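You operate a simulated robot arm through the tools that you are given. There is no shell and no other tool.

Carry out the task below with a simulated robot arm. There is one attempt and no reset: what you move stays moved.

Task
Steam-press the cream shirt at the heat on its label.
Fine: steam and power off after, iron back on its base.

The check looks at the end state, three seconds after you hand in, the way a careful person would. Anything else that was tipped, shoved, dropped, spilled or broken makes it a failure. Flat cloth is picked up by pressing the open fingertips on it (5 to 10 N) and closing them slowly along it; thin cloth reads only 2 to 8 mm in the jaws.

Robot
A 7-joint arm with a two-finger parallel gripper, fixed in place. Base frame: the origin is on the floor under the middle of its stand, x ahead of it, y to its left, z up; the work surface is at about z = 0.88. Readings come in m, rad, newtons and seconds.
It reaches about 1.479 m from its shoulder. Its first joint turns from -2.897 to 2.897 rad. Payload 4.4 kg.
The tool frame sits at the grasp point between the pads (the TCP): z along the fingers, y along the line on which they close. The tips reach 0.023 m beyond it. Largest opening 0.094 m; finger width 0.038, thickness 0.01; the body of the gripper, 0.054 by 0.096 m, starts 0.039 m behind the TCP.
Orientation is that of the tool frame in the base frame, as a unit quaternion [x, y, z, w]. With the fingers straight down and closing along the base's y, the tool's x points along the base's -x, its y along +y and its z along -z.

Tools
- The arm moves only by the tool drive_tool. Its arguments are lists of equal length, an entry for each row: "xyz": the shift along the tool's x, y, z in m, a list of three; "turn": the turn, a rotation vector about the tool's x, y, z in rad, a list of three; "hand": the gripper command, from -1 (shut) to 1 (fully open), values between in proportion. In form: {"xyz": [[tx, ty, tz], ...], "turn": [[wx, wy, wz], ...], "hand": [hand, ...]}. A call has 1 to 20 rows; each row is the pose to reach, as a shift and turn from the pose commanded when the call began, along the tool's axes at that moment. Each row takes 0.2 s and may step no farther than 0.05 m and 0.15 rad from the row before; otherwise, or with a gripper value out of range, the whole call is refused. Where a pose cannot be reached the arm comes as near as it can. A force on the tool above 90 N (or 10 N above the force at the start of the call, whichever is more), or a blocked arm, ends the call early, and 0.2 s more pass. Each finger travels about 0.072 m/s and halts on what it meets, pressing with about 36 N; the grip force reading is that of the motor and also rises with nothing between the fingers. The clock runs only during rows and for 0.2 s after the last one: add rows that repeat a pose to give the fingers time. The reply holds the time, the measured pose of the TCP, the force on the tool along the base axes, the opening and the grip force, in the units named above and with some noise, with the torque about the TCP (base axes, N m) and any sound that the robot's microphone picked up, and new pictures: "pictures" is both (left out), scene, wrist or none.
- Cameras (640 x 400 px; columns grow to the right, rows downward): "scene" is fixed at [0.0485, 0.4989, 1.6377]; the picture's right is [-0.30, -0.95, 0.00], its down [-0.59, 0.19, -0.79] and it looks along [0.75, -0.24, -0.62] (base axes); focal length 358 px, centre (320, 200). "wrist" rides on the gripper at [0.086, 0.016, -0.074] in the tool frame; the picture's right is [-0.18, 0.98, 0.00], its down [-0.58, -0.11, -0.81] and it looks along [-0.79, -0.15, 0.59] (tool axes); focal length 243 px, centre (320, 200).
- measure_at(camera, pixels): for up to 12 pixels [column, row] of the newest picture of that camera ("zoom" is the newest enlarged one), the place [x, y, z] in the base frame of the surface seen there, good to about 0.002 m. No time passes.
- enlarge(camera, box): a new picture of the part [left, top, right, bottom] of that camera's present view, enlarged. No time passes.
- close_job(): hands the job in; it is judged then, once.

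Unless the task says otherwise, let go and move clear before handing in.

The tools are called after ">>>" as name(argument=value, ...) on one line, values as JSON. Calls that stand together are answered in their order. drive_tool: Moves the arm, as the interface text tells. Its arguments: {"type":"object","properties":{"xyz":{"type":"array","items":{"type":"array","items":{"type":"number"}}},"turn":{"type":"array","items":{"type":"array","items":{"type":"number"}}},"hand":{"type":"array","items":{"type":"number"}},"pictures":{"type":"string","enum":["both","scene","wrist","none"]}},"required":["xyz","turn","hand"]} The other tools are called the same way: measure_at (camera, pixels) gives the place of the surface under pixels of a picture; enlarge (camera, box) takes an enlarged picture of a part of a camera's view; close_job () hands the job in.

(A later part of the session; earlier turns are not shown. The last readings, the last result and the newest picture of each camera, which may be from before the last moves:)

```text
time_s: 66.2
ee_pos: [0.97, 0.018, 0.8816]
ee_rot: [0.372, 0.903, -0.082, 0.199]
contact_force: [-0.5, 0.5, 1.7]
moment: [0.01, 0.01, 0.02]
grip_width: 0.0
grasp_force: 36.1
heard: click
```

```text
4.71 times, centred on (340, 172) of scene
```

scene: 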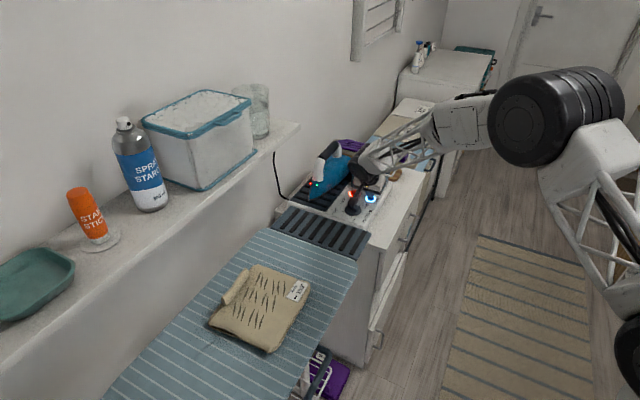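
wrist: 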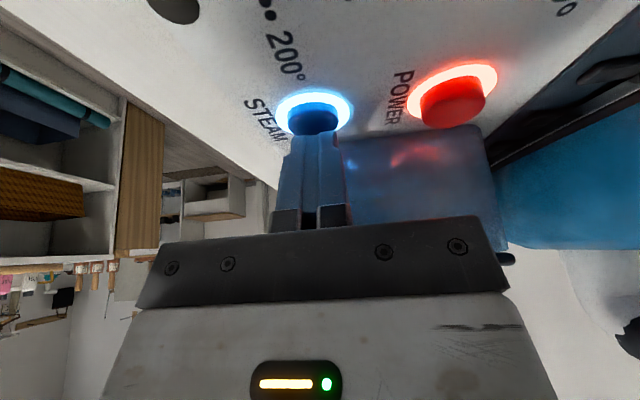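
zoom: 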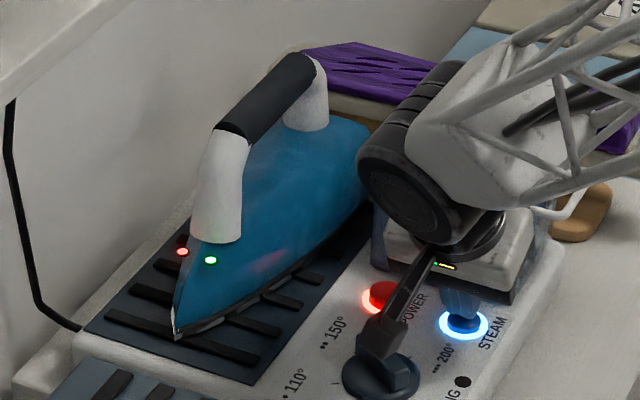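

The call was refused for one step being slightly too long, and nothing moved. I'll resend it with smaller steps.

>>> drive_tool(xyz=[[-0.0085, 0, -0.0181], [-0.025, 0, -0.054], [-0.042, 0, -0.09], [-0.059, 0, -0.127], [-0.0761, 0, -0.1632], [-0.0845, 0, -0.1813], [-0.0845, 0, -0.1813], [-0.0845, 0, -0.1813], [-0.0845, 0, -0.1813], [-0.0845, 0, -0.1813]], turn=[[0, 0, 0], [0, 0, 0], [0, 0, 0], [0, 0, 0], [0, 0, 0], [0, 0.109, 0], [0, 0.218, 0], [0, 0.327, 0], [0, 0.436, 0], [0, 0.436, 0]], hand=[-1, -1, -1, -1, -0.5, 0, 0.5, 1, 1, 1])

>>> enlarge(camera="scene", box=[290, 130, 390, 215])

```text
time_s: 68.4
ee_pos: [0.9686, 0.0188, 1.0814]
ee_rot: [0.381, 0.925, 0.0, -0.001]
contact_force: [0.2, 0.1, -0.5]
moment: [0.01, 0.02, 0.01]
grip_width: 0.094
grasp_force: 0.0
```

scene: 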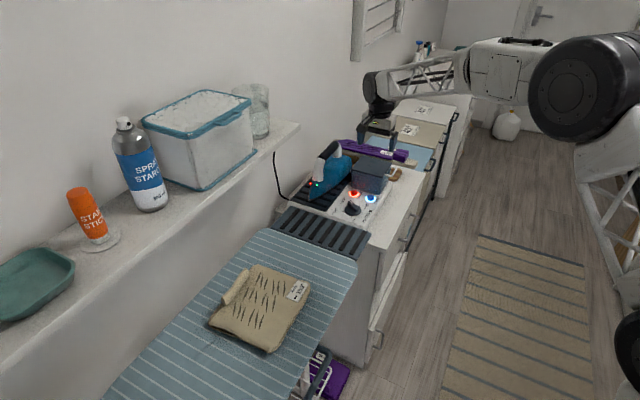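
wrist: 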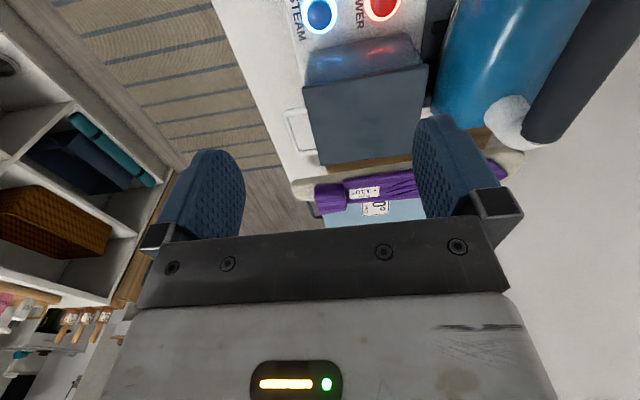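

```text
4.71 times, centred on (340, 172) of scene
```

zoom: 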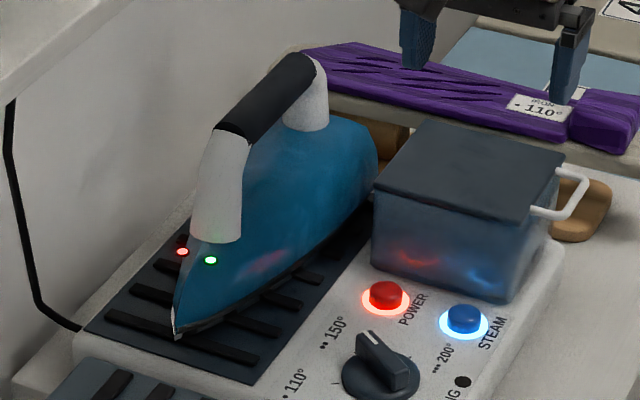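

Everything looks right: the dial is on 150, both rings are lit and the iron LEDs are on. I'll move above the iron handle near (1.100, 0.137) with the fingers open.

>>> drive_tool(xyz=[[-0.002, 0.035, -0.0186], [-0.004, 0.071, -0.0186], [-0.006, 0.107, -0.0186], [-0.008, 0.143, -0.0186], [-0.0099, 0.1767, -0.0186], [-0.0099, 0.1767, -0.0186], [-0.0099, 0.1767, -0.0186]], turn=[[0, 0, 0.013], [0, 0, 0.026], [0, 0, 0.039], [0, 0, 0.052], [0, 0, 0.063], [0, 0, 0.063], [0, 0, 0.063]], hand=[1, 1, 1, 1, 1, 1, 1])

>>> enlarge(camera="wrist", box=[180, 0, 480, 190])

>>> enlarge(camera="scene", box=[290, 110, 390, 210])

```text
time_s: 70.0
ee_pos: [1.0984, 0.1349, 1.1]
ee_rot: [0.41, 0.912, 0.0, 0.0]
contact_force: [0.0, 0.3, 0.1]
moment: [-0.01, 0.0, 0.01]
grip_width: 0.0939
grasp_force: 0.1
```

scene: 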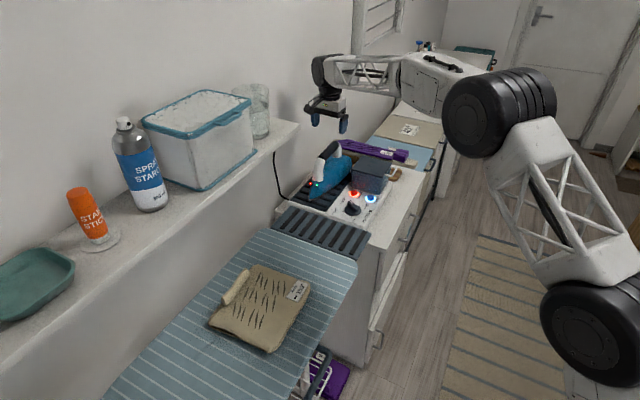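
wrist: 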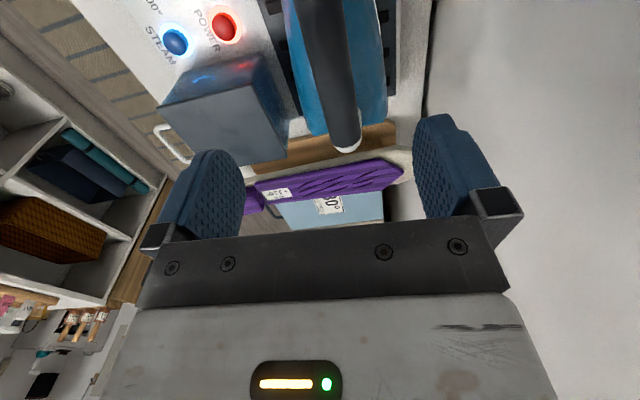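

```text
2.11 times, centred on (330, 95) of wrist
```

zoom: 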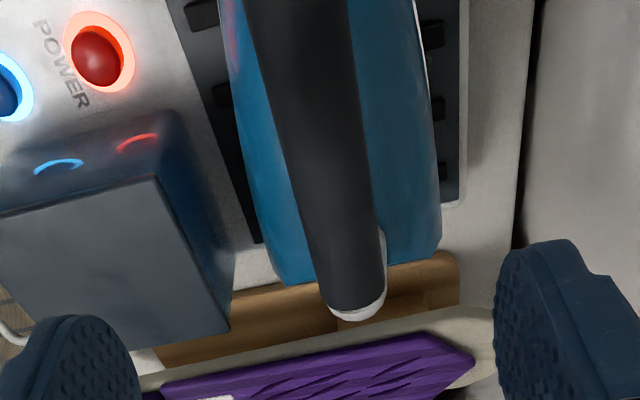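

```text
4.00 times, centred on (340, 160) of scene
```

zoom: 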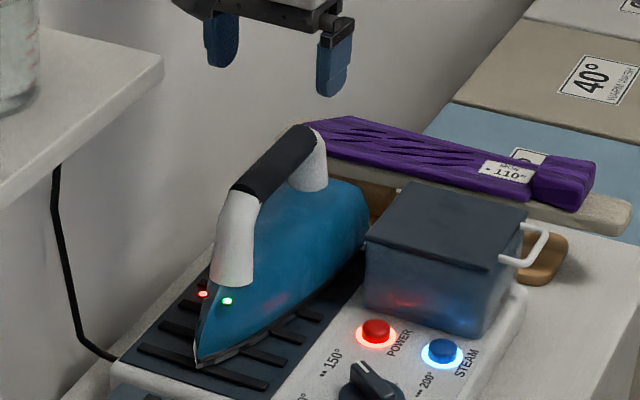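

The handle is seen from above with the tool yaw at 41.6°. I'll measure the handle's centreline and edges to centre the grip.

>>> enlarge(camera="wrist", box=[180, 0, 480, 190])

>>> measure_at(camera="zoom", pixels=[[303, 20], [315, 70], [327, 130], [338, 190], [350, 260], [258, 40], [348, 40], [290, 150], [368, 150], [312, 240], [382, 240], [355, 300]])

>>> measure_at(camera="zoom", pixels=[[254, 10], [345, 10], [300, 10], [275, 100], [358, 100], [325, 100], [420, 200], [260, 200], [240, 60], [400, 60], [430, 240], [290, 280]])

```text
2.11 times, centred on (330, 95) of wrist
```

zoom: 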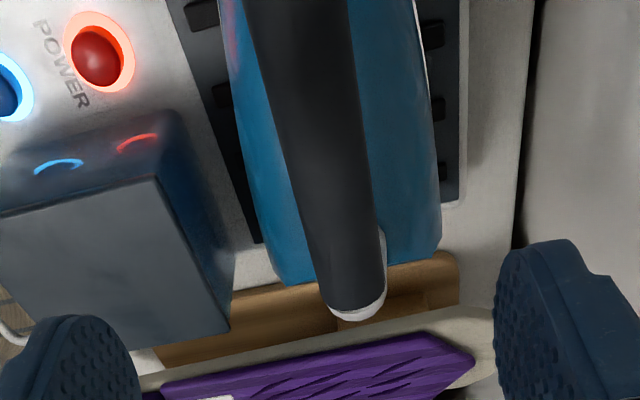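

```text
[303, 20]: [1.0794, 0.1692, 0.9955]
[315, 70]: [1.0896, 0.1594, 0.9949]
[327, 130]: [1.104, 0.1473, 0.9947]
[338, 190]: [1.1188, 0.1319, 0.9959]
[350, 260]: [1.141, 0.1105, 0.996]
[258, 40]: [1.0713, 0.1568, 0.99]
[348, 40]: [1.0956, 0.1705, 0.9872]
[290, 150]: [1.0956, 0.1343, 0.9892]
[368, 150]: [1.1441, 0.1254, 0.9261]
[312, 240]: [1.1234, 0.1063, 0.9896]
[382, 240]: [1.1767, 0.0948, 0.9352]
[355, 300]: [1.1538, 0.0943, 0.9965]
```

```text
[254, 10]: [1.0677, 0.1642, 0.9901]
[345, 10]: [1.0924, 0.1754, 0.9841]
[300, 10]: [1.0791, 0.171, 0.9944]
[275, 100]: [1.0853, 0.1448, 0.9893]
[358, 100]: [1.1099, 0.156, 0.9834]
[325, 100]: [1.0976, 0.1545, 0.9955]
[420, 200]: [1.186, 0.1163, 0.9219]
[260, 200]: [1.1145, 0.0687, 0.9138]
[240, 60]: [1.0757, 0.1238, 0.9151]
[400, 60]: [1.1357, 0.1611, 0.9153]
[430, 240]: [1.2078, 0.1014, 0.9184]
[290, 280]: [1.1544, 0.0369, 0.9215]
```

The handle axis runs at about -45.5° through u≈0.883, about 27 mm thick, with its top at z=0.9955. I'll centre over (1.112, 0.1365), set yaw to 44.5° and lower the open fingers around it to TCP z≈0.982.

>>> drive_tool(xyz=[[-0.004, 0.006, 0], [-0.008, 0.0115, 0.01], [-0.008, 0.0115, 0.035], [-0.008, 0.0115, 0.06], [-0.008, 0.0115, 0.085], [-0.008, 0.0115, 0.105], [-0.008, 0.0115, 0.118], [-0.008, 0.0115, 0.118]], turn=[[0, 0, -0.025], [0, 0, -0.051], [0, 0, -0.051], [0, 0, -0.051], [0, 0, -0.051], [0, 0, -0.051], [0, 0, -0.051], [0, 0, -0.051]], hand=[1, 1, 1, 1, 1, 1, 1, 1])

>>> enlarge(camera="scene", box=[280, 110, 380, 210])

```text
time_s: 71.8
ee_pos: [1.1133, 0.1378, 0.9819]
ee_rot: [0.387, 0.922, 0.0, 0.0]
contact_force: [-0.3, 0.5, -0.4]
moment: [0.0, -0.01, -0.03]
grip_width: 0.0938
grasp_force: 0.1
```

scene: 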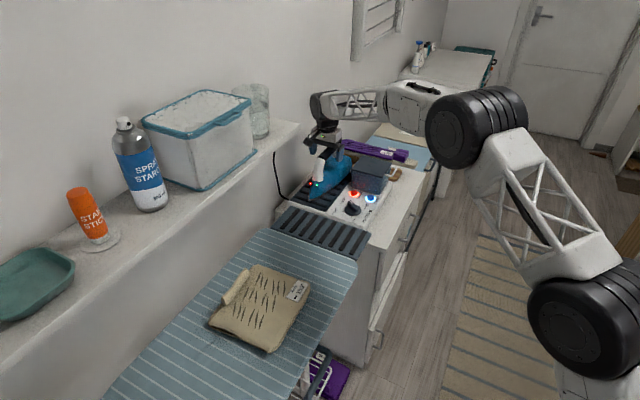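
wrist: 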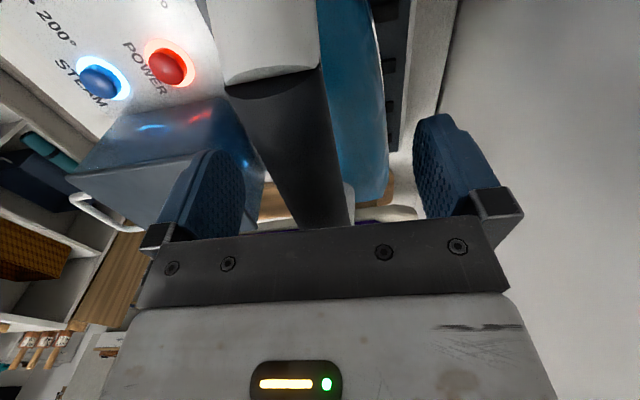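

```text
4.00 times, centred on (330, 160) of scene
```

zoom: 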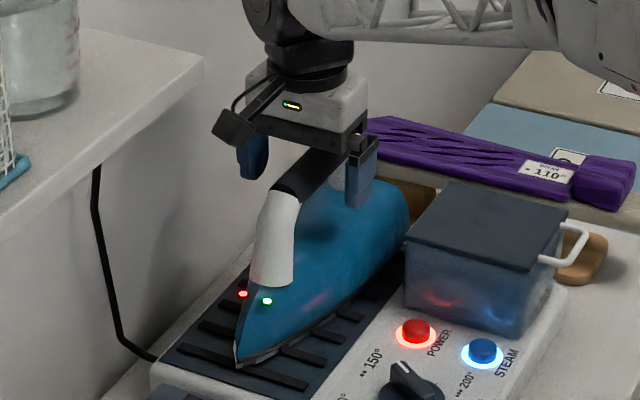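

The fingers straddle the handle with no contact. I'll close the grip gradually.

>>> drive_tool(xyz=[[0, 0, 0], [0, 0, 0], [0, 0, 0], [0, 0, 0], [0, 0, 0], [0, 0, 0], [0, 0, 0], [0, 0, 0]], turn=[[0, 0, 0], [0, 0, 0], [0, 0, 0], [0, 0, 0], [0, 0, 0], [0, 0, 0], [0, 0, 0], [0, 0, 0]], hand=[0.5, 0.1, -0.1, -0.3, -0.5, -0.8, -1, -1])

>>> enlarge(camera="scene", box=[280, 110, 380, 210])

```text
time_s: 73.6
ee_pos: [1.1118, 0.1382, 0.9828]
ee_rot: [0.387, 0.922, 0.0, 0.0]
contact_force: [-4.1, -5.8, 2.6]
moment: [-0.06, 0.03, 0.02]
grip_width: 0.0308
grasp_force: 36.1
```

scene: 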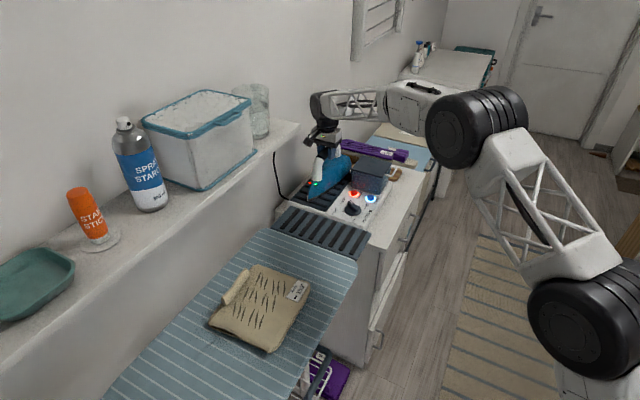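
wrist: 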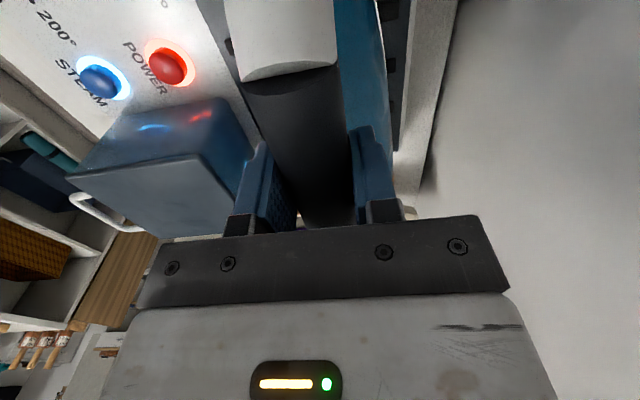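

```text
4.00 times, centred on (330, 160) of scene
```

zoom: 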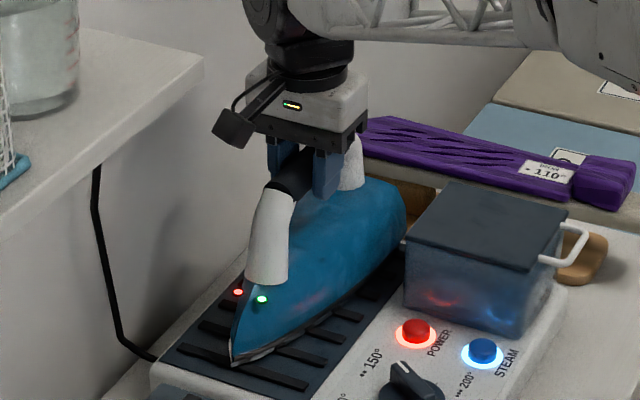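

The handle is gripped at 30.8 mm width with 36 N. I'll record the iron tip's place for the return, then lift straight up 4 cm and check the load.

>>> measure_at(camera="zoom", pixels=[[232, 358], [240, 350], [238, 292], [262, 299], [275, 270], [345, 315], [270, 195], [355, 170], [310, 260], [400, 235]])

>>> drive_tool(xyz=[[0, 0, -0.01], [0, 0, -0.02], [0, 0, -0.03], [0, 0, -0.04], [0, 0, -0.04]], turn=[[0, 0, 0], [0, 0, 0], [0, 0, 0], [0, 0, 0], [0, 0, 0]], hand=[-1, -1, -1, -1, -1])

>>> enlarge(camera="scene", box=[280, 110, 380, 210])

```text
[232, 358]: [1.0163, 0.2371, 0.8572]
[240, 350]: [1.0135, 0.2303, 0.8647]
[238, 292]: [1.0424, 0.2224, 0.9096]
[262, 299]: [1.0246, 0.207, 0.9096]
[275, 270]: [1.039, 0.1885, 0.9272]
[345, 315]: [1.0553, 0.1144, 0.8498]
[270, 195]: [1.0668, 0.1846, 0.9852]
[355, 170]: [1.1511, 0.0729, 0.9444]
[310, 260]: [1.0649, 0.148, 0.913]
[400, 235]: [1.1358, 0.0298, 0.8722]
```

```text
time_s: 74.8
ee_pos: [1.1141, 0.1379, 1.022]
ee_rot: [0.386, 0.922, 0.0, 0.0]
contact_force: [-0.1, 0.0, 0.0]
moment: [0.01, -0.06, -0.01]
grip_width: 0.0003
grasp_force: 36.1
```

scene: 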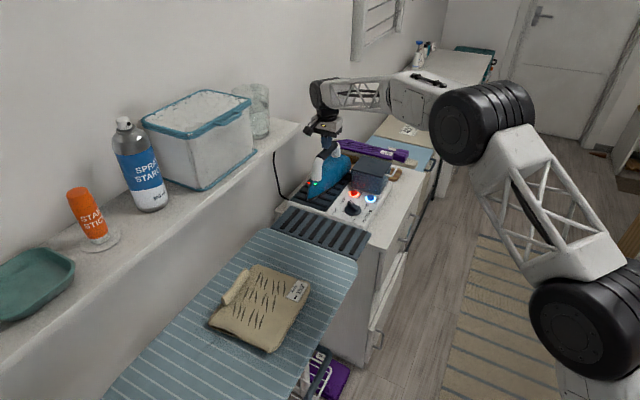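
wrist: 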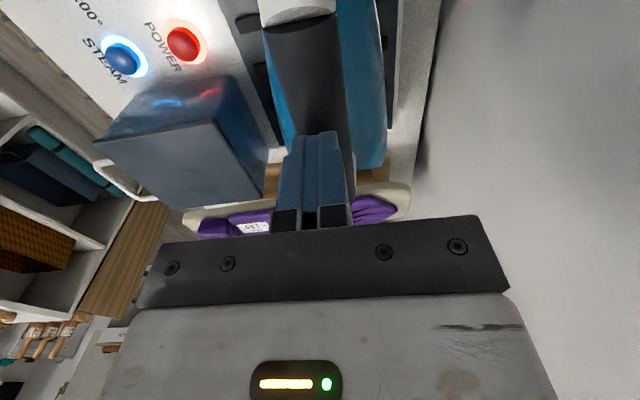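

```text
4.00 times, centred on (330, 160) of scene
```

zoom: 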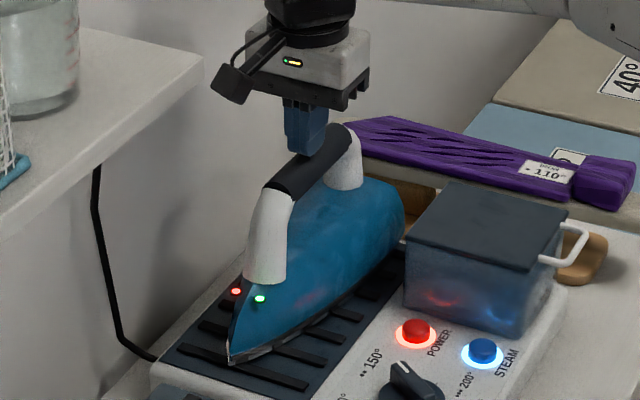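

The fingers slid up off the handle: the gap reads 0.0003 m and the iron is still on its rest. I'll measure the handle's thickness so I can grip it deeper.

>>> measure_at(camera="zoom", pixels=[[290, 170], [295, 185], [300, 193], [318, 160], [325, 172], [330, 180], [340, 140], [275, 185], [335, 160], [320, 185], [285, 200], [229, 358]])

>>> enlarge(camera="scene", box=[335, 140, 375, 190])

>>> enlarge(camera="scene", box=[325, 135, 385, 195])

```text
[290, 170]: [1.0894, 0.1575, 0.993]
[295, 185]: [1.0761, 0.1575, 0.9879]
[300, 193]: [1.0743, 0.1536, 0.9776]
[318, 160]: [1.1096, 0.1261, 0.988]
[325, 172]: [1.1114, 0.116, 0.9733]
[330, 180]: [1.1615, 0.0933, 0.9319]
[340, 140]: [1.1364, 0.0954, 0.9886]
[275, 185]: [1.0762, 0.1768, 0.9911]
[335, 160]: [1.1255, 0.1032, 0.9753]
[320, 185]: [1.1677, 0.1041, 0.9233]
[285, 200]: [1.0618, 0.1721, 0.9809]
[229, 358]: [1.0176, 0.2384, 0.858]
```

```text
8.00 times, centred on (355, 165) of scene
```

zoom: 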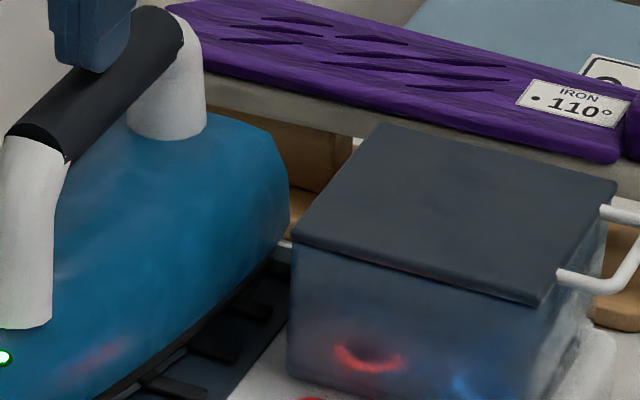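

```text
6.67 times, centred on (355, 165) of scene
```

zoom: 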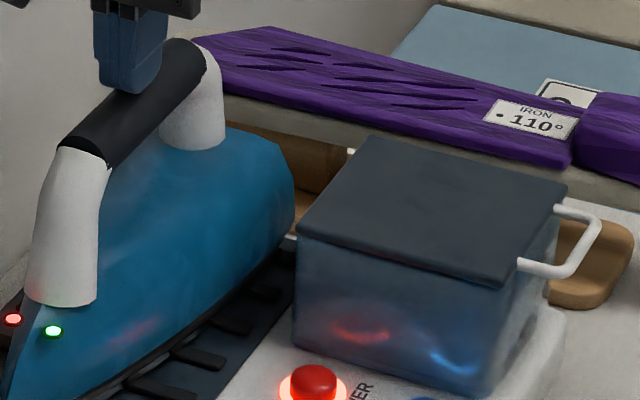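

The handle is round, about 31 mm across with its centre near z≈0.979, so the grip needs to be deeper and lifted more slowly. I'll rise, reopen and re-measure the handle first.

>>> drive_tool(xyz=[[0, 0, -0.03], [0, 0, -0.06], [0, 0, -0.075], [0, 0, -0.075], [0, 0, -0.075], [0, 0, -0.075]], turn=[[0, 0, 0], [0, 0, 0], [0, 0, 0], [0, 0, 0], [0, 0, 0], [0, 0, 0]], hand=[-1, -1, 0, 1, 1, 1])

>>> enlarge(camera="wrist", box=[180, 0, 480, 190])

>>> measure_at(camera="zoom", pixels=[[250, 30], [290, 30], [345, 30], [270, 100], [315, 100], [355, 100], [290, 160], [330, 160], [365, 160], [310, 220], [340, 220], [375, 220]])

```text
time_s: 76.2
ee_pos: [1.1167, 0.1371, 1.098]
ee_rot: [0.387, 0.922, 0.0, 0.0]
contact_force: [-0.8, -0.1, -0.5]
moment: [-0.01, 0.0, 0.01]
grip_width: 0.0941
grasp_force: 0.1
```

scene: 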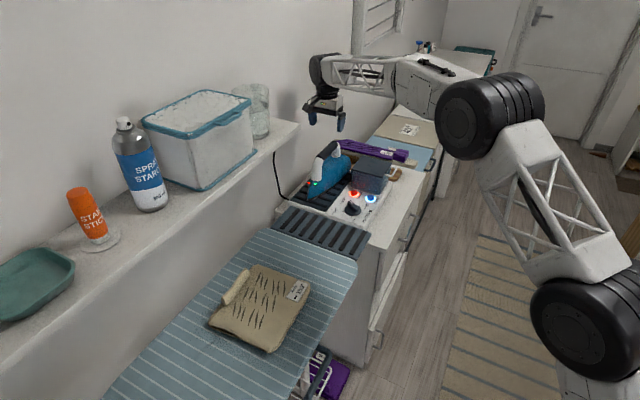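
wrist: 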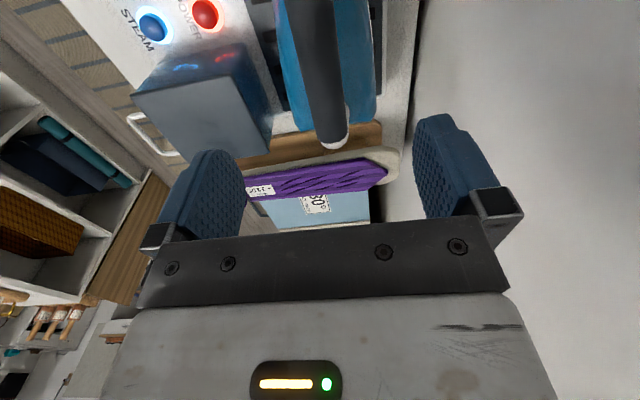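

```text
2.11 times, centred on (330, 95) of wrist
```

zoom: 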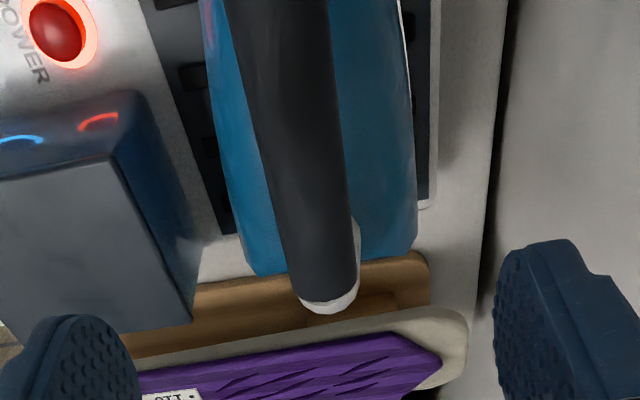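

```text
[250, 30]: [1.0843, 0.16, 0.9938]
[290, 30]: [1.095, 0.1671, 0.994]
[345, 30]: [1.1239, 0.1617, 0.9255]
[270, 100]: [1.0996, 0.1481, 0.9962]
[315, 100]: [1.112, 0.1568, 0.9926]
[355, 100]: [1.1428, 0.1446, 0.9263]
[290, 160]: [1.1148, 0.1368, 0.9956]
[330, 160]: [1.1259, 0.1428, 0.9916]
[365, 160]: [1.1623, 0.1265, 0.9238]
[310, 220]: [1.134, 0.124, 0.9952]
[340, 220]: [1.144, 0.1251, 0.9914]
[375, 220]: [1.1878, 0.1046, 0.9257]
```

The handle is now centred at u≈0.8865, right under the TCP (u=0.8866). I'll descend 129 mm to grip about 13 mm deeper than before.

>>> drive_tool(xyz=[[0, 0, 0.04], [0, 0, 0.08], [0, 0, 0.105], [0, 0, 0.12], [0, 0, 0.129], [0, 0, 0.129]], turn=[[0, 0, 0], [0, 0, 0], [0, 0, 0], [0, 0, 0], [0, 0, 0], [0, 0, 0]], hand=[1, 1, 1, 1, 1, 1])

>>> enlarge(camera="scene", box=[295, 125, 375, 205])

```text
time_s: 77.6
ee_pos: [1.1154, 0.1398, 0.9688]
ee_rot: [0.387, 0.922, 0.0, 0.0]
contact_force: [0.0, -0.6, -0.1]
moment: [0.03, 0.05, -0.02]
grip_width: 0.094
grasp_force: 0.1
```

scene: 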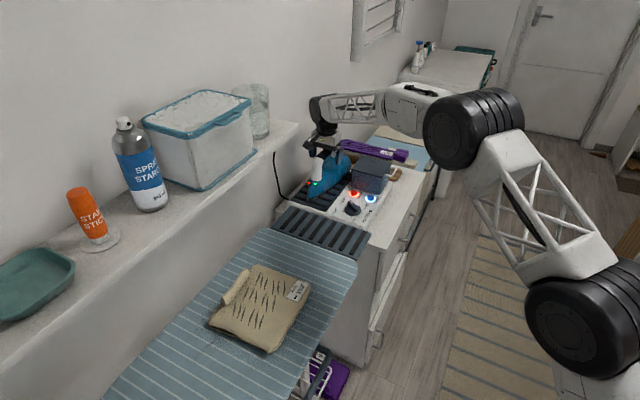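
wrist: 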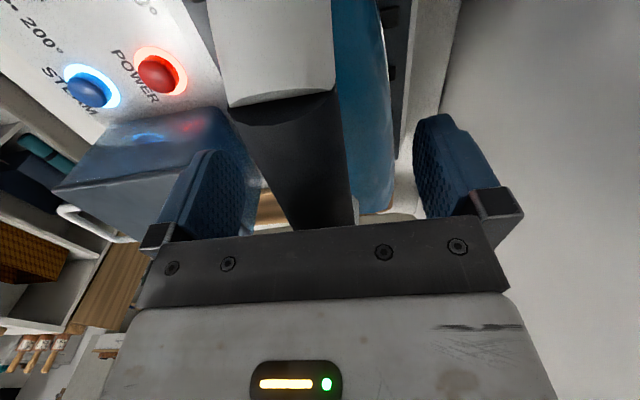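

```text
5.00 times, centred on (335, 165) of scene
```

zoom: 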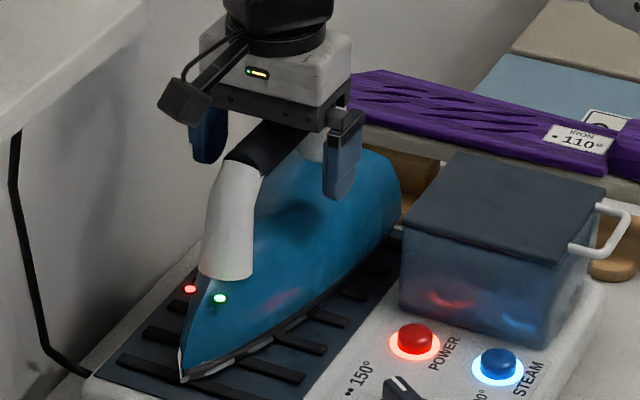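

The fingers now reach well below the handle's centre with clearance above it. I'll close and hold longer.

>>> drive_tool(xyz=[[0, 0, 0], [0, 0, 0], [0, 0, 0], [0, 0, 0], [0, 0, 0], [0, 0, 0], [0, 0, 0], [0, 0, 0], [0, 0, 0], [0, 0, 0], [0, 0, 0], [0, 0, 0]], turn=[[0, 0, 0], [0, 0, 0], [0, 0, 0], [0, 0, 0], [0, 0, 0], [0, 0, 0], [0, 0, 0], [0, 0, 0], [0, 0, 0], [0, 0, 0], [0, 0, 0], [0, 0, 0]], hand=[0.5, 0.1, -0.1, -0.3, -0.5, -0.8, -1, -1, -1, -1, -1, -1], pictures="wrist")

>>> drive_tool(xyz=[[0, 0, -0.001], [0, 0, -0.002], [0, 0, -0.003], [0, 0, -0.004], [0, 0, -0.005]], turn=[[0, 0, 0], [0, 0, 0], [0, 0, 0], [0, 0, 0], [0, 0, 0]], hand=[-1, -1, -1, -1, -1])

>>> enlarge(camera="scene", box=[295, 125, 375, 205])

```text
time_s: 80.2
ee_pos: [1.1141, 0.1394, 0.9709]
ee_rot: [0.387, 0.922, 0.0, 0.0]
contact_force: [-3.3, -7.8, 7.2]
moment: [0.03, -0.16, -0.09]
grip_width: 0.0305
grasp_force: 35.7
```

wrist: 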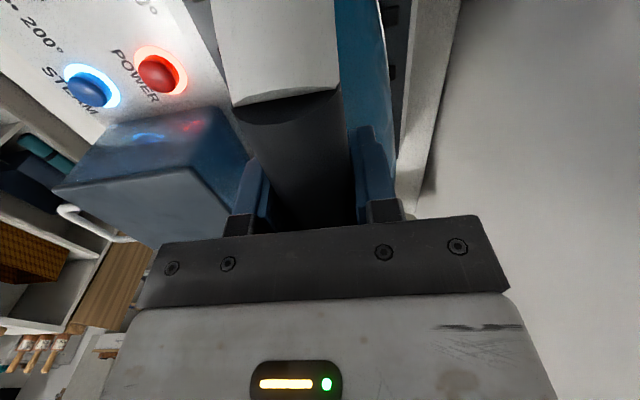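

```text
time_s: 81.4
ee_pos: [1.1138, 0.1386, 0.9714]
ee_rot: [0.387, 0.922, -0.001, -0.001]
contact_force: [0.2, -0.3, -12.9]
moment: [0.05, 0.02, 0.03]
grip_width: 0.0312
grasp_force: 35.8
```

scene: 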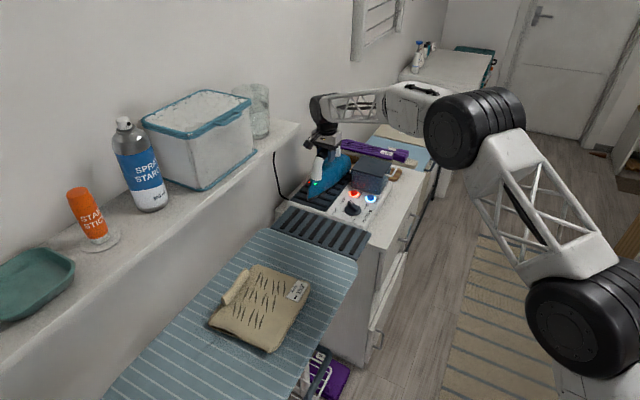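
wrist: 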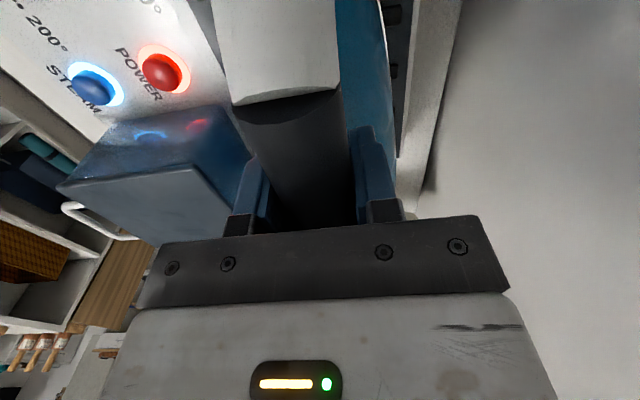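

```text
5.00 times, centred on (335, 165) of scene
```

zoom: 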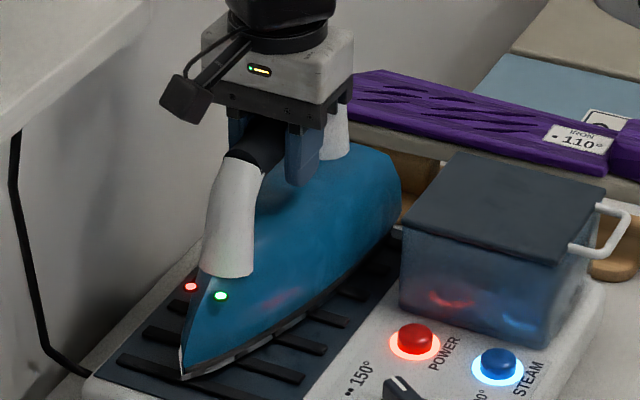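

The tool now carries 12.9 N with the width steady at 31 mm and almost no moment, so the grip is holding near the centre of mass. I'll lift another few millimetres slowly.

>>> drive_tool(xyz=[[0, 0, -0.001], [0, 0, -0.002], [0, 0, -0.003], [0, 0, -0.004], [0, 0, -0.005], [0, 0, -0.006]], turn=[[0, 0, 0], [0, 0, 0], [0, 0, 0], [0, 0, 0], [0, 0, 0], [0, 0, 0]], hand=[-1, -1, -1, -1, -1, -1])

>>> enlarge(camera="scene", box=[295, 125, 375, 205])

```text
time_s: 82.8
ee_pos: [1.1131, 0.1374, 0.9792]
ee_rot: [0.387, 0.922, -0.001, 0.0]
contact_force: [0.0, 0.7, -13.2]
moment: [0.05, 0.02, 0.03]
grip_width: 0.0309
grasp_force: 35.8
```

scene: 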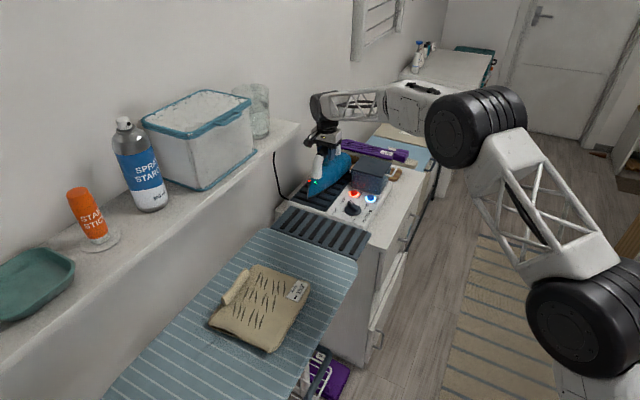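
wrist: 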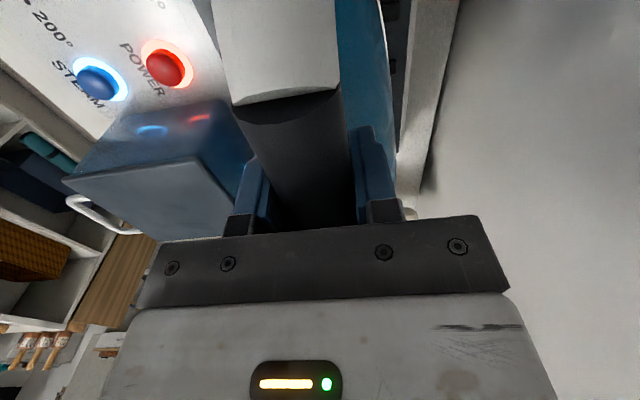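

```text
5.00 times, centred on (335, 165) of scene
```

zoom: 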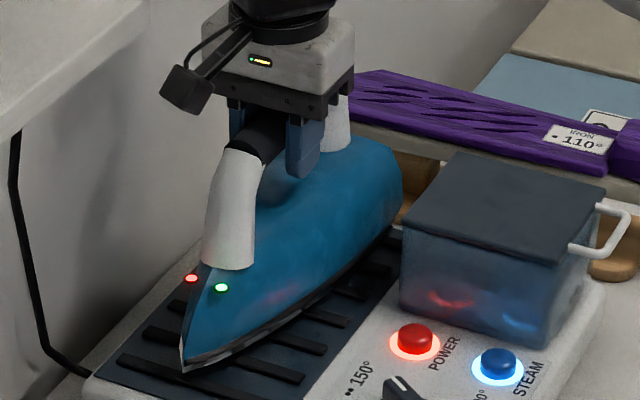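

The iron is off its rest, weighing about 13.2 N with a steady grip. I'll measure the shelf edge and board before carrying it over the shirt.

>>> measure_at(camera="scene", pixels=[[295, 128], [270, 150], [230, 180], [190, 212], [140, 255], [80, 310], [200, 260], [150, 310], [120, 370], [270, 225], [250, 205], [235, 240]])

>>> enlarge(camera="scene", box=[190, 240, 330, 365])

>>> measure_at(camera="zoom", pixels=[[310, 82], [470, 135], [345, 358], [160, 265], [270, 110], [205, 195], [320, 110], [240, 240], [320, 275], [400, 150], [360, 220], [285, 100]])

```text
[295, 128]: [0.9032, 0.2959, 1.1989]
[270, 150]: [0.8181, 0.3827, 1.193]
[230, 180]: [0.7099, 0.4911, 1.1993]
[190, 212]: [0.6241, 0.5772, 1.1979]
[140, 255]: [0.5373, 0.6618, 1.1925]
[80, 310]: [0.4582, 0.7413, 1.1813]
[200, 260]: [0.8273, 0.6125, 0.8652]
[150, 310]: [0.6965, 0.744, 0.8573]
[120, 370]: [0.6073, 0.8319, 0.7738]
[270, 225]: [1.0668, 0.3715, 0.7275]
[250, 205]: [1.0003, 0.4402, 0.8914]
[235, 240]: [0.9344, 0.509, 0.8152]
```

```text
3.20 times, centred on (260, 302) of scene
```

zoom: 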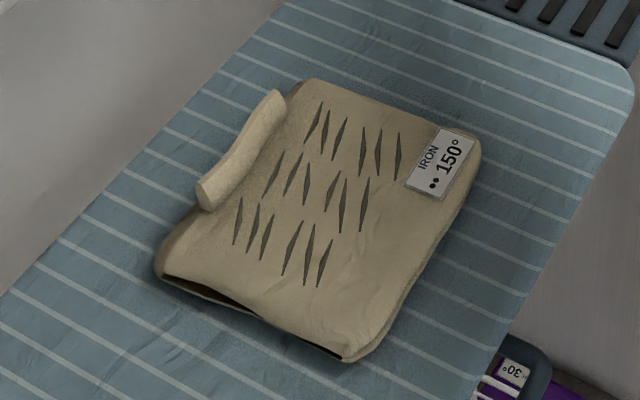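

```text
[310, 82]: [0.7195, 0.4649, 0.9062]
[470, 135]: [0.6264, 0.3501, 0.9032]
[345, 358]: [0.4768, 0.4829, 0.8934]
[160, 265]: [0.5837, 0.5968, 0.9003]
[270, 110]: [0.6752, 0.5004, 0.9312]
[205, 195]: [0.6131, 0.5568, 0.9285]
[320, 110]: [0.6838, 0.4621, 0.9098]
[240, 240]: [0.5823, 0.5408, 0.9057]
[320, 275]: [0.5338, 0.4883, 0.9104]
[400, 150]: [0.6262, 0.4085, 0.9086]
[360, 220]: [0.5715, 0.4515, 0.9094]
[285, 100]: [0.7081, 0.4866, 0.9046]
```

The shelf's front edge is at u≈0.849 (x+y≈1.20) and z≈1.2, so I'll keep the hand at u≤0.76. The shirt spans u 0.68–0.835 and v 0–0.19. I'll lift the iron smoothly to TCP z≈1.10 and check the grip.

>>> drive_tool(xyz=[[0, 0, -0.005], [0, 0, -0.015], [0, 0, -0.03], [0, 0, -0.05], [0, 0, -0.07], [0, 0, -0.09], [0, 0, -0.107], [0, 0, -0.117], [0, 0, -0.12], [0, 0, -0.12]], turn=[[0, 0, 0], [0, 0, 0], [0, 0, 0], [0, 0, 0], [0, 0, 0], [0, 0, 0], [0, 0, 0], [0, 0, 0], [0, 0, 0], [0, 0, 0]], hand=[-1, -1, -1, -1, -1, -1, -1, -1, -1, -1])

>>> enlarge(camera="scene", box=[270, 90, 390, 210])

```text
time_s: 85.0
ee_pos: [1.1141, 0.1401, 1.099]
ee_rot: [0.387, 0.922, 0.0, 0.0]
contact_force: [0.1, 0.7, -12.8]
moment: [0.04, 0.05, 0.01]
grip_width: 0.0307
grasp_force: 36.1
```

scene: 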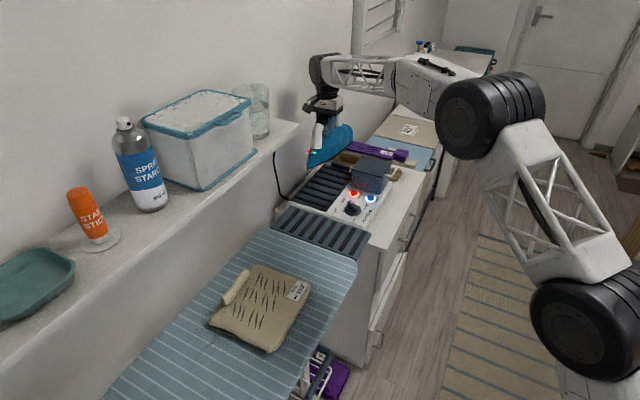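
wrist: 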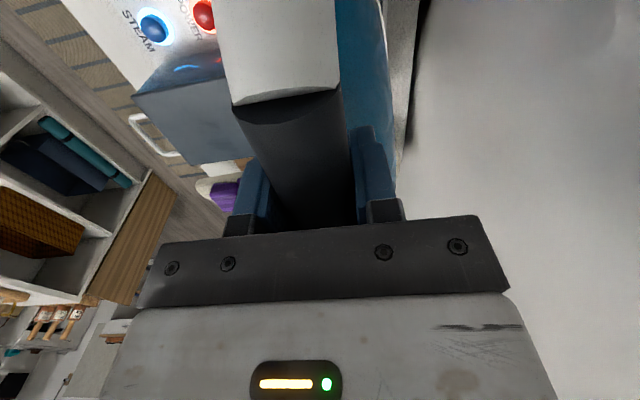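

```text
3.33 times, centred on (330, 150) of scene
```

zoom: 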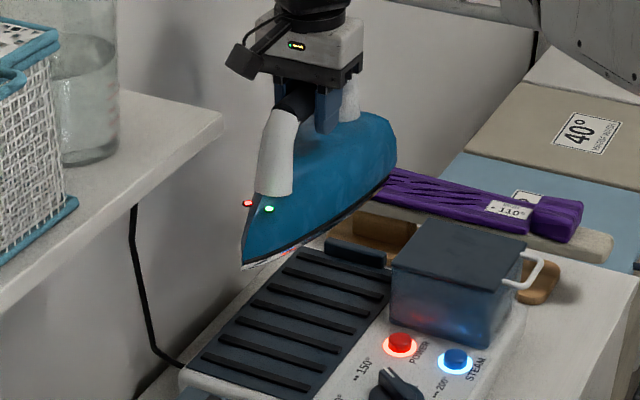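

The iron hangs level and the empty rest with its rear stop is visible. I'll move away from the wall side first, to u≈0.72, v≈0.58.

>>> drive_tool(xyz=[[0.0053, -0.0084, 0], [0.016, -0.0252, 0], [0.0321, -0.0504, 0], [0.0481, -0.0756, 0], [0.0641, -0.1008, 0], [0.0802, -0.126, 0], [0.0941, -0.1478, 0], [0.1026, -0.1613, 0], [0.1069, -0.168, 0], [0.1069, -0.168, 0]], turn=[[0, 0, 0], [0, 0, 0], [0, 0, 0], [0, 0, 0], [0, 0, 0], [0, 0, 0], [0, 0, 0], [0, 0, 0], [0, 0, 0], [0, 0, 0]], hand=[-1, -1, -1, -1, -1, -1, -1, -1, -1, -1])

```text
time_s: 87.2
ee_pos: [0.9191, 0.0964, 1.0996]
ee_rot: [0.387, 0.922, 0.0, 0.0]
contact_force: [0.1, 0.3, -12.7]
moment: [0.04, 0.03, -0.02]
grip_width: 0.0308
grasp_force: 36.1
```

scene: 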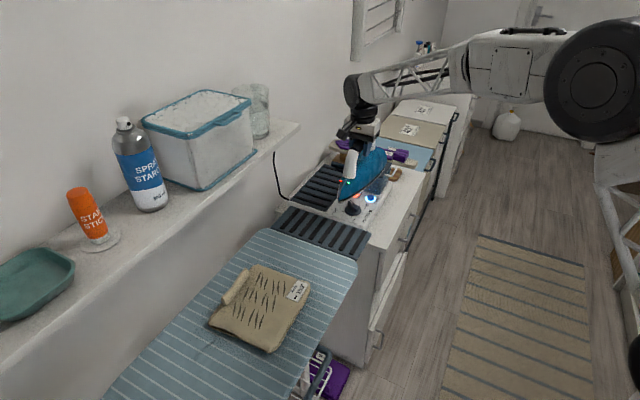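
wrist: 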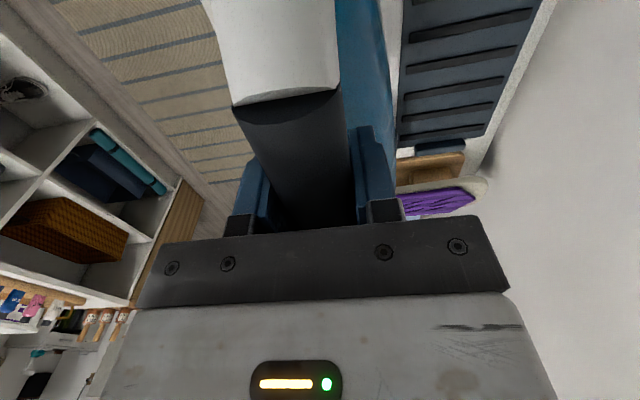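

The carry is smooth, with the grip and weight unchanged. I'll now carry the iron along the board to above the shirt.

>>> drive_tool(xyz=[[0.0073, 0, 0], [0.0219, 0, 0], [0.0487, 0, 0], [0.0803, 0, 0], [0.1144, -0.001, 0], [0.1485, -0.001, 0], [0.1826, -0.001, 0], [0.2166, -0.001, 0], [0.2507, -0.001, 0], [0.2848, -0.002, 0], [0.3189, -0.002, 0], [0.3529, -0.002, 0], [0.387, -0.002, 0], [0.4187, -0.003, 0], [0.4454, -0.003, 0], [0.4673, -0.003, 0], [0.4795, -0.003, 0], [0.4868, -0.003, 0], [0.4868, -0.003, 0]], turn=[[0, 0, 0], [0, 0, 0], [0, 0, 0], [0, 0, 0], [0, 0, 0], [0, 0, 0], [0, 0, 0], [0, 0, 0], [0, 0, 0], [0, 0, 0], [0, 0, 0], [0, 0, 0], [0, 0, 0], [0, 0, 0], [0, 0, 0], [0, 0, 0], [0, 0, 0], [0, 0, 0], [0, 0, 0]], hand=[-1, -1, -1, -1, -1, -1, -1, -1, -1, -1, -1, -1, -1, -1, -1, -1, -1, -1, -1])

>>> enlarge(camera="scene", box=[150, 130, 400, 370])

```text
time_s: 91.2
ee_pos: [0.5775, 0.4422, 1.1001]
ee_rot: [0.386, 0.922, 0.0, 0.0]
contact_force: [0.2, -0.7, -12.9]
moment: [0.02, 0.02, -0.03]
grip_width: 0.031
grasp_force: 36.6
```

scene: 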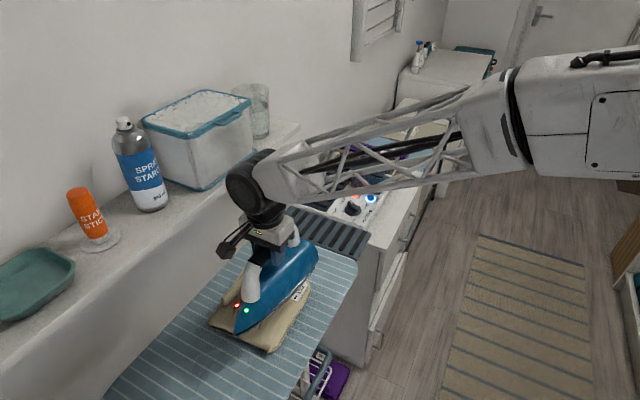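
wrist: 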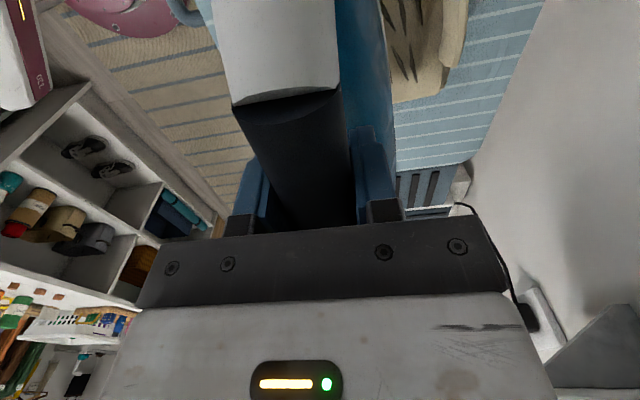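

```text
1.67 times, centred on (275, 250) of scene
```

zoom: 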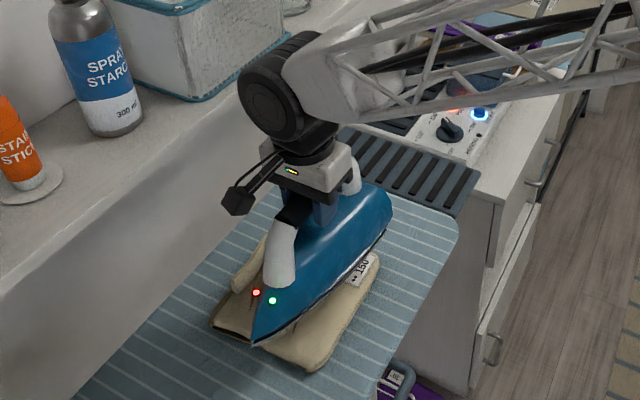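

The iron hangs over the shirt at u=0.721, v=0.096, about 78 mm above it. I'll check the wrist drum and camera box clearance to the shelf before shifting toward u≈0.755.

>>> measure_at(camera="scene", pixels=[[230, 185], [242, 190], [250, 170], [240, 210], [220, 250], [232, 240], [225, 195], [262, 155], [225, 178], [215, 190]])

>>> measure_at(camera="zoom", pixels=[[252, 340], [300, 318], [345, 290], [388, 230], [262, 320], [272, 300], [240, 290], [265, 240], [330, 360], [225, 325], [280, 330], [370, 270]])

```text
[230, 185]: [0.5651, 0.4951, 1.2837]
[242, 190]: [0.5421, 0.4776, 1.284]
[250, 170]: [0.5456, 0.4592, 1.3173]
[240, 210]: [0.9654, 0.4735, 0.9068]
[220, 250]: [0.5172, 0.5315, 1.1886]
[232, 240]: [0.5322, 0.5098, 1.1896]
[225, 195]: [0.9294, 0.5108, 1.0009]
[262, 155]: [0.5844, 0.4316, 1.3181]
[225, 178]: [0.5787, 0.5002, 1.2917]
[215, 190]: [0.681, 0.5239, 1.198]
```

```text
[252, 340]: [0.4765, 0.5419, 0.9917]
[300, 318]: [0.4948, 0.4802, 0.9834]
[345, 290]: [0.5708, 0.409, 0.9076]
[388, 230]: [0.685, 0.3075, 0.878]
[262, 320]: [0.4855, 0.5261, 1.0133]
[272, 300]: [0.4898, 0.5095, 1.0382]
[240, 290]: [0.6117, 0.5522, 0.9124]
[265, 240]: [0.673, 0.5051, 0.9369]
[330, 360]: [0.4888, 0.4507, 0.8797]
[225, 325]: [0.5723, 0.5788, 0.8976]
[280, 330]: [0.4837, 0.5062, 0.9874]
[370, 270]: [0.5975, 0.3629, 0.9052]
```

The drum reaches only u≈0.765, well clear of the shelf edge at 0.849. I'll shift to u≈0.752 and lower until the sole is about 8 mm above the shirt.

>>> drive_tool(xyz=[[0, 0.008, 0.005], [0, 0.02, 0.015], [0, 0.031, 0.03], [0, 0.031, 0.045], [0, 0.031, 0.058], [0, 0.031, 0.066], [0, 0.031, 0.07], [0, 0.031, 0.07]], turn=[[0, 0, 0], [0, 0, 0], [0, 0, 0], [0, 0, 0], [0, 0, 0], [0, 0, 0], [0, 0, 0], [0, 0, 0]], hand=[-1, -1, -1, -1, -1, -1, -1, -1])

>>> enlarge(camera="scene", box=[180, 220, 340, 370])

```text
time_s: 93.0
ee_pos: [0.597, 0.4642, 1.0304]
ee_rot: [0.387, 0.922, 0.0, 0.0]
contact_force: [-0.3, 0.0, -12.3]
moment: [-0.03, 0.03, -0.01]
grip_width: 0.0308
grasp_force: 36.2
```

scene: 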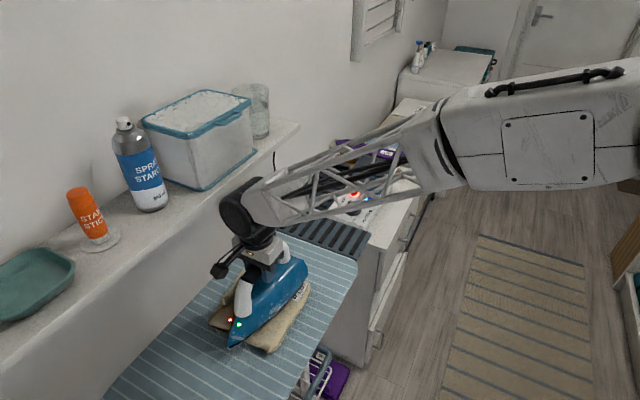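
wrist: 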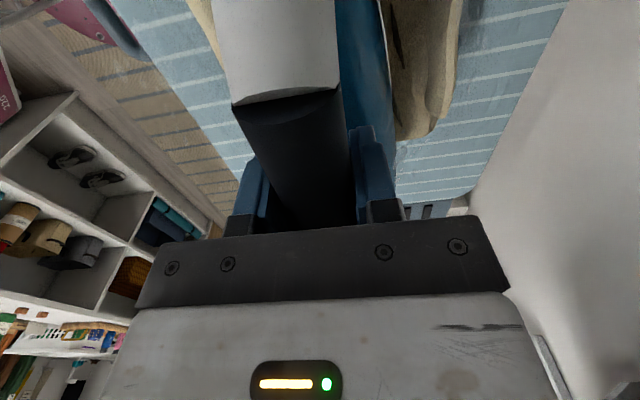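

```text
2.67 times, centred on (260, 295) of scene
```

zoom: 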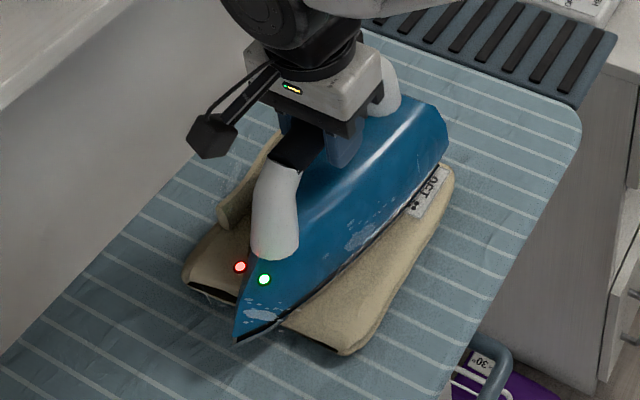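

The iron is centred over the creases at u=0.750, v=0.094. I'll lower it gently to contact.

>>> drive_tool(xyz=[[0, 0, 0.003], [0, 0, 0.005], [0, 0, 0.007], [0, 0, 0.008], [0, 0, 0.009], [0, 0, 0.01]], turn=[[0, 0, 0], [0, 0, 0], [0, 0, 0], [0, 0, 0], [0, 0, 0], [0, 0, 0]], hand=[-1, -1, -1, -1, -1, -1], pictures="scene")

>>> enlarge(camera="scene", box=[180, 220, 340, 370])

```text
time_s: 94.4
ee_pos: [0.598, 0.4645, 1.0223]
ee_rot: [0.388, 0.922, 0.001, 0.0]
contact_force: [4.8, 3.5, 59.7]
moment: [-0.64, -0.61, 0.47]
grip_width: 0.0299
grasp_force: 34.8
```

scene: 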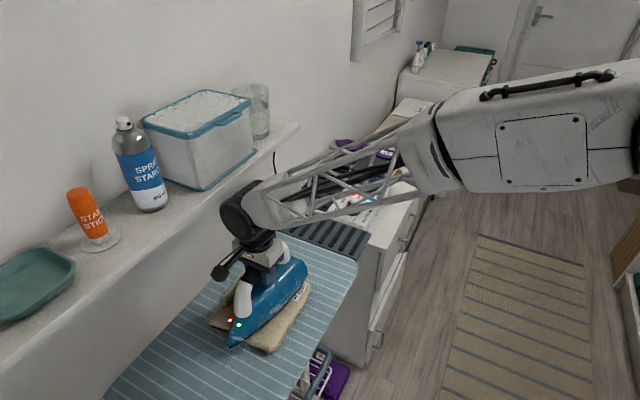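

```text
2.67 times, centred on (260, 295) of scene
```

zoom: 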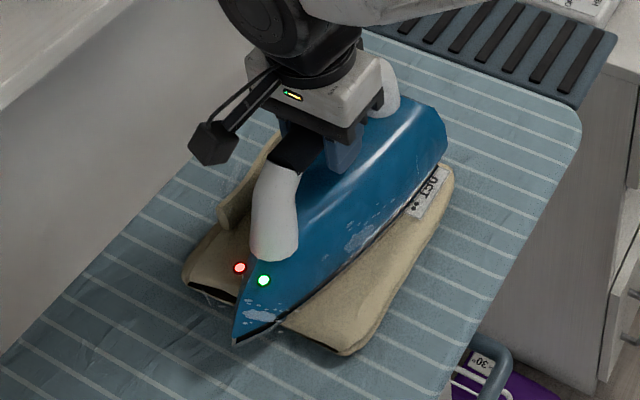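

The shirt is firm, with 60 N pressing up. I'll ease off about 1.5 mm to a moderate pressing force.

>>> drive_tool(xyz=[[0, 0, -0.001], [0, 0, -0.0016]], turn=[[0, 0, 0], [0, 0, 0]], hand=[-1, -1], pictures="none")

```text
time_s: 95.0
ee_pos: [0.5976, 0.4622, 1.0227]
ee_rot: [0.387, 0.922, 0.001, 0.0]
contact_force: [13.8, 14.3, 43.8]
moment: [-0.02, 0.0, -0.06]
grip_width: 0.0304
grasp_force: 36.1
```

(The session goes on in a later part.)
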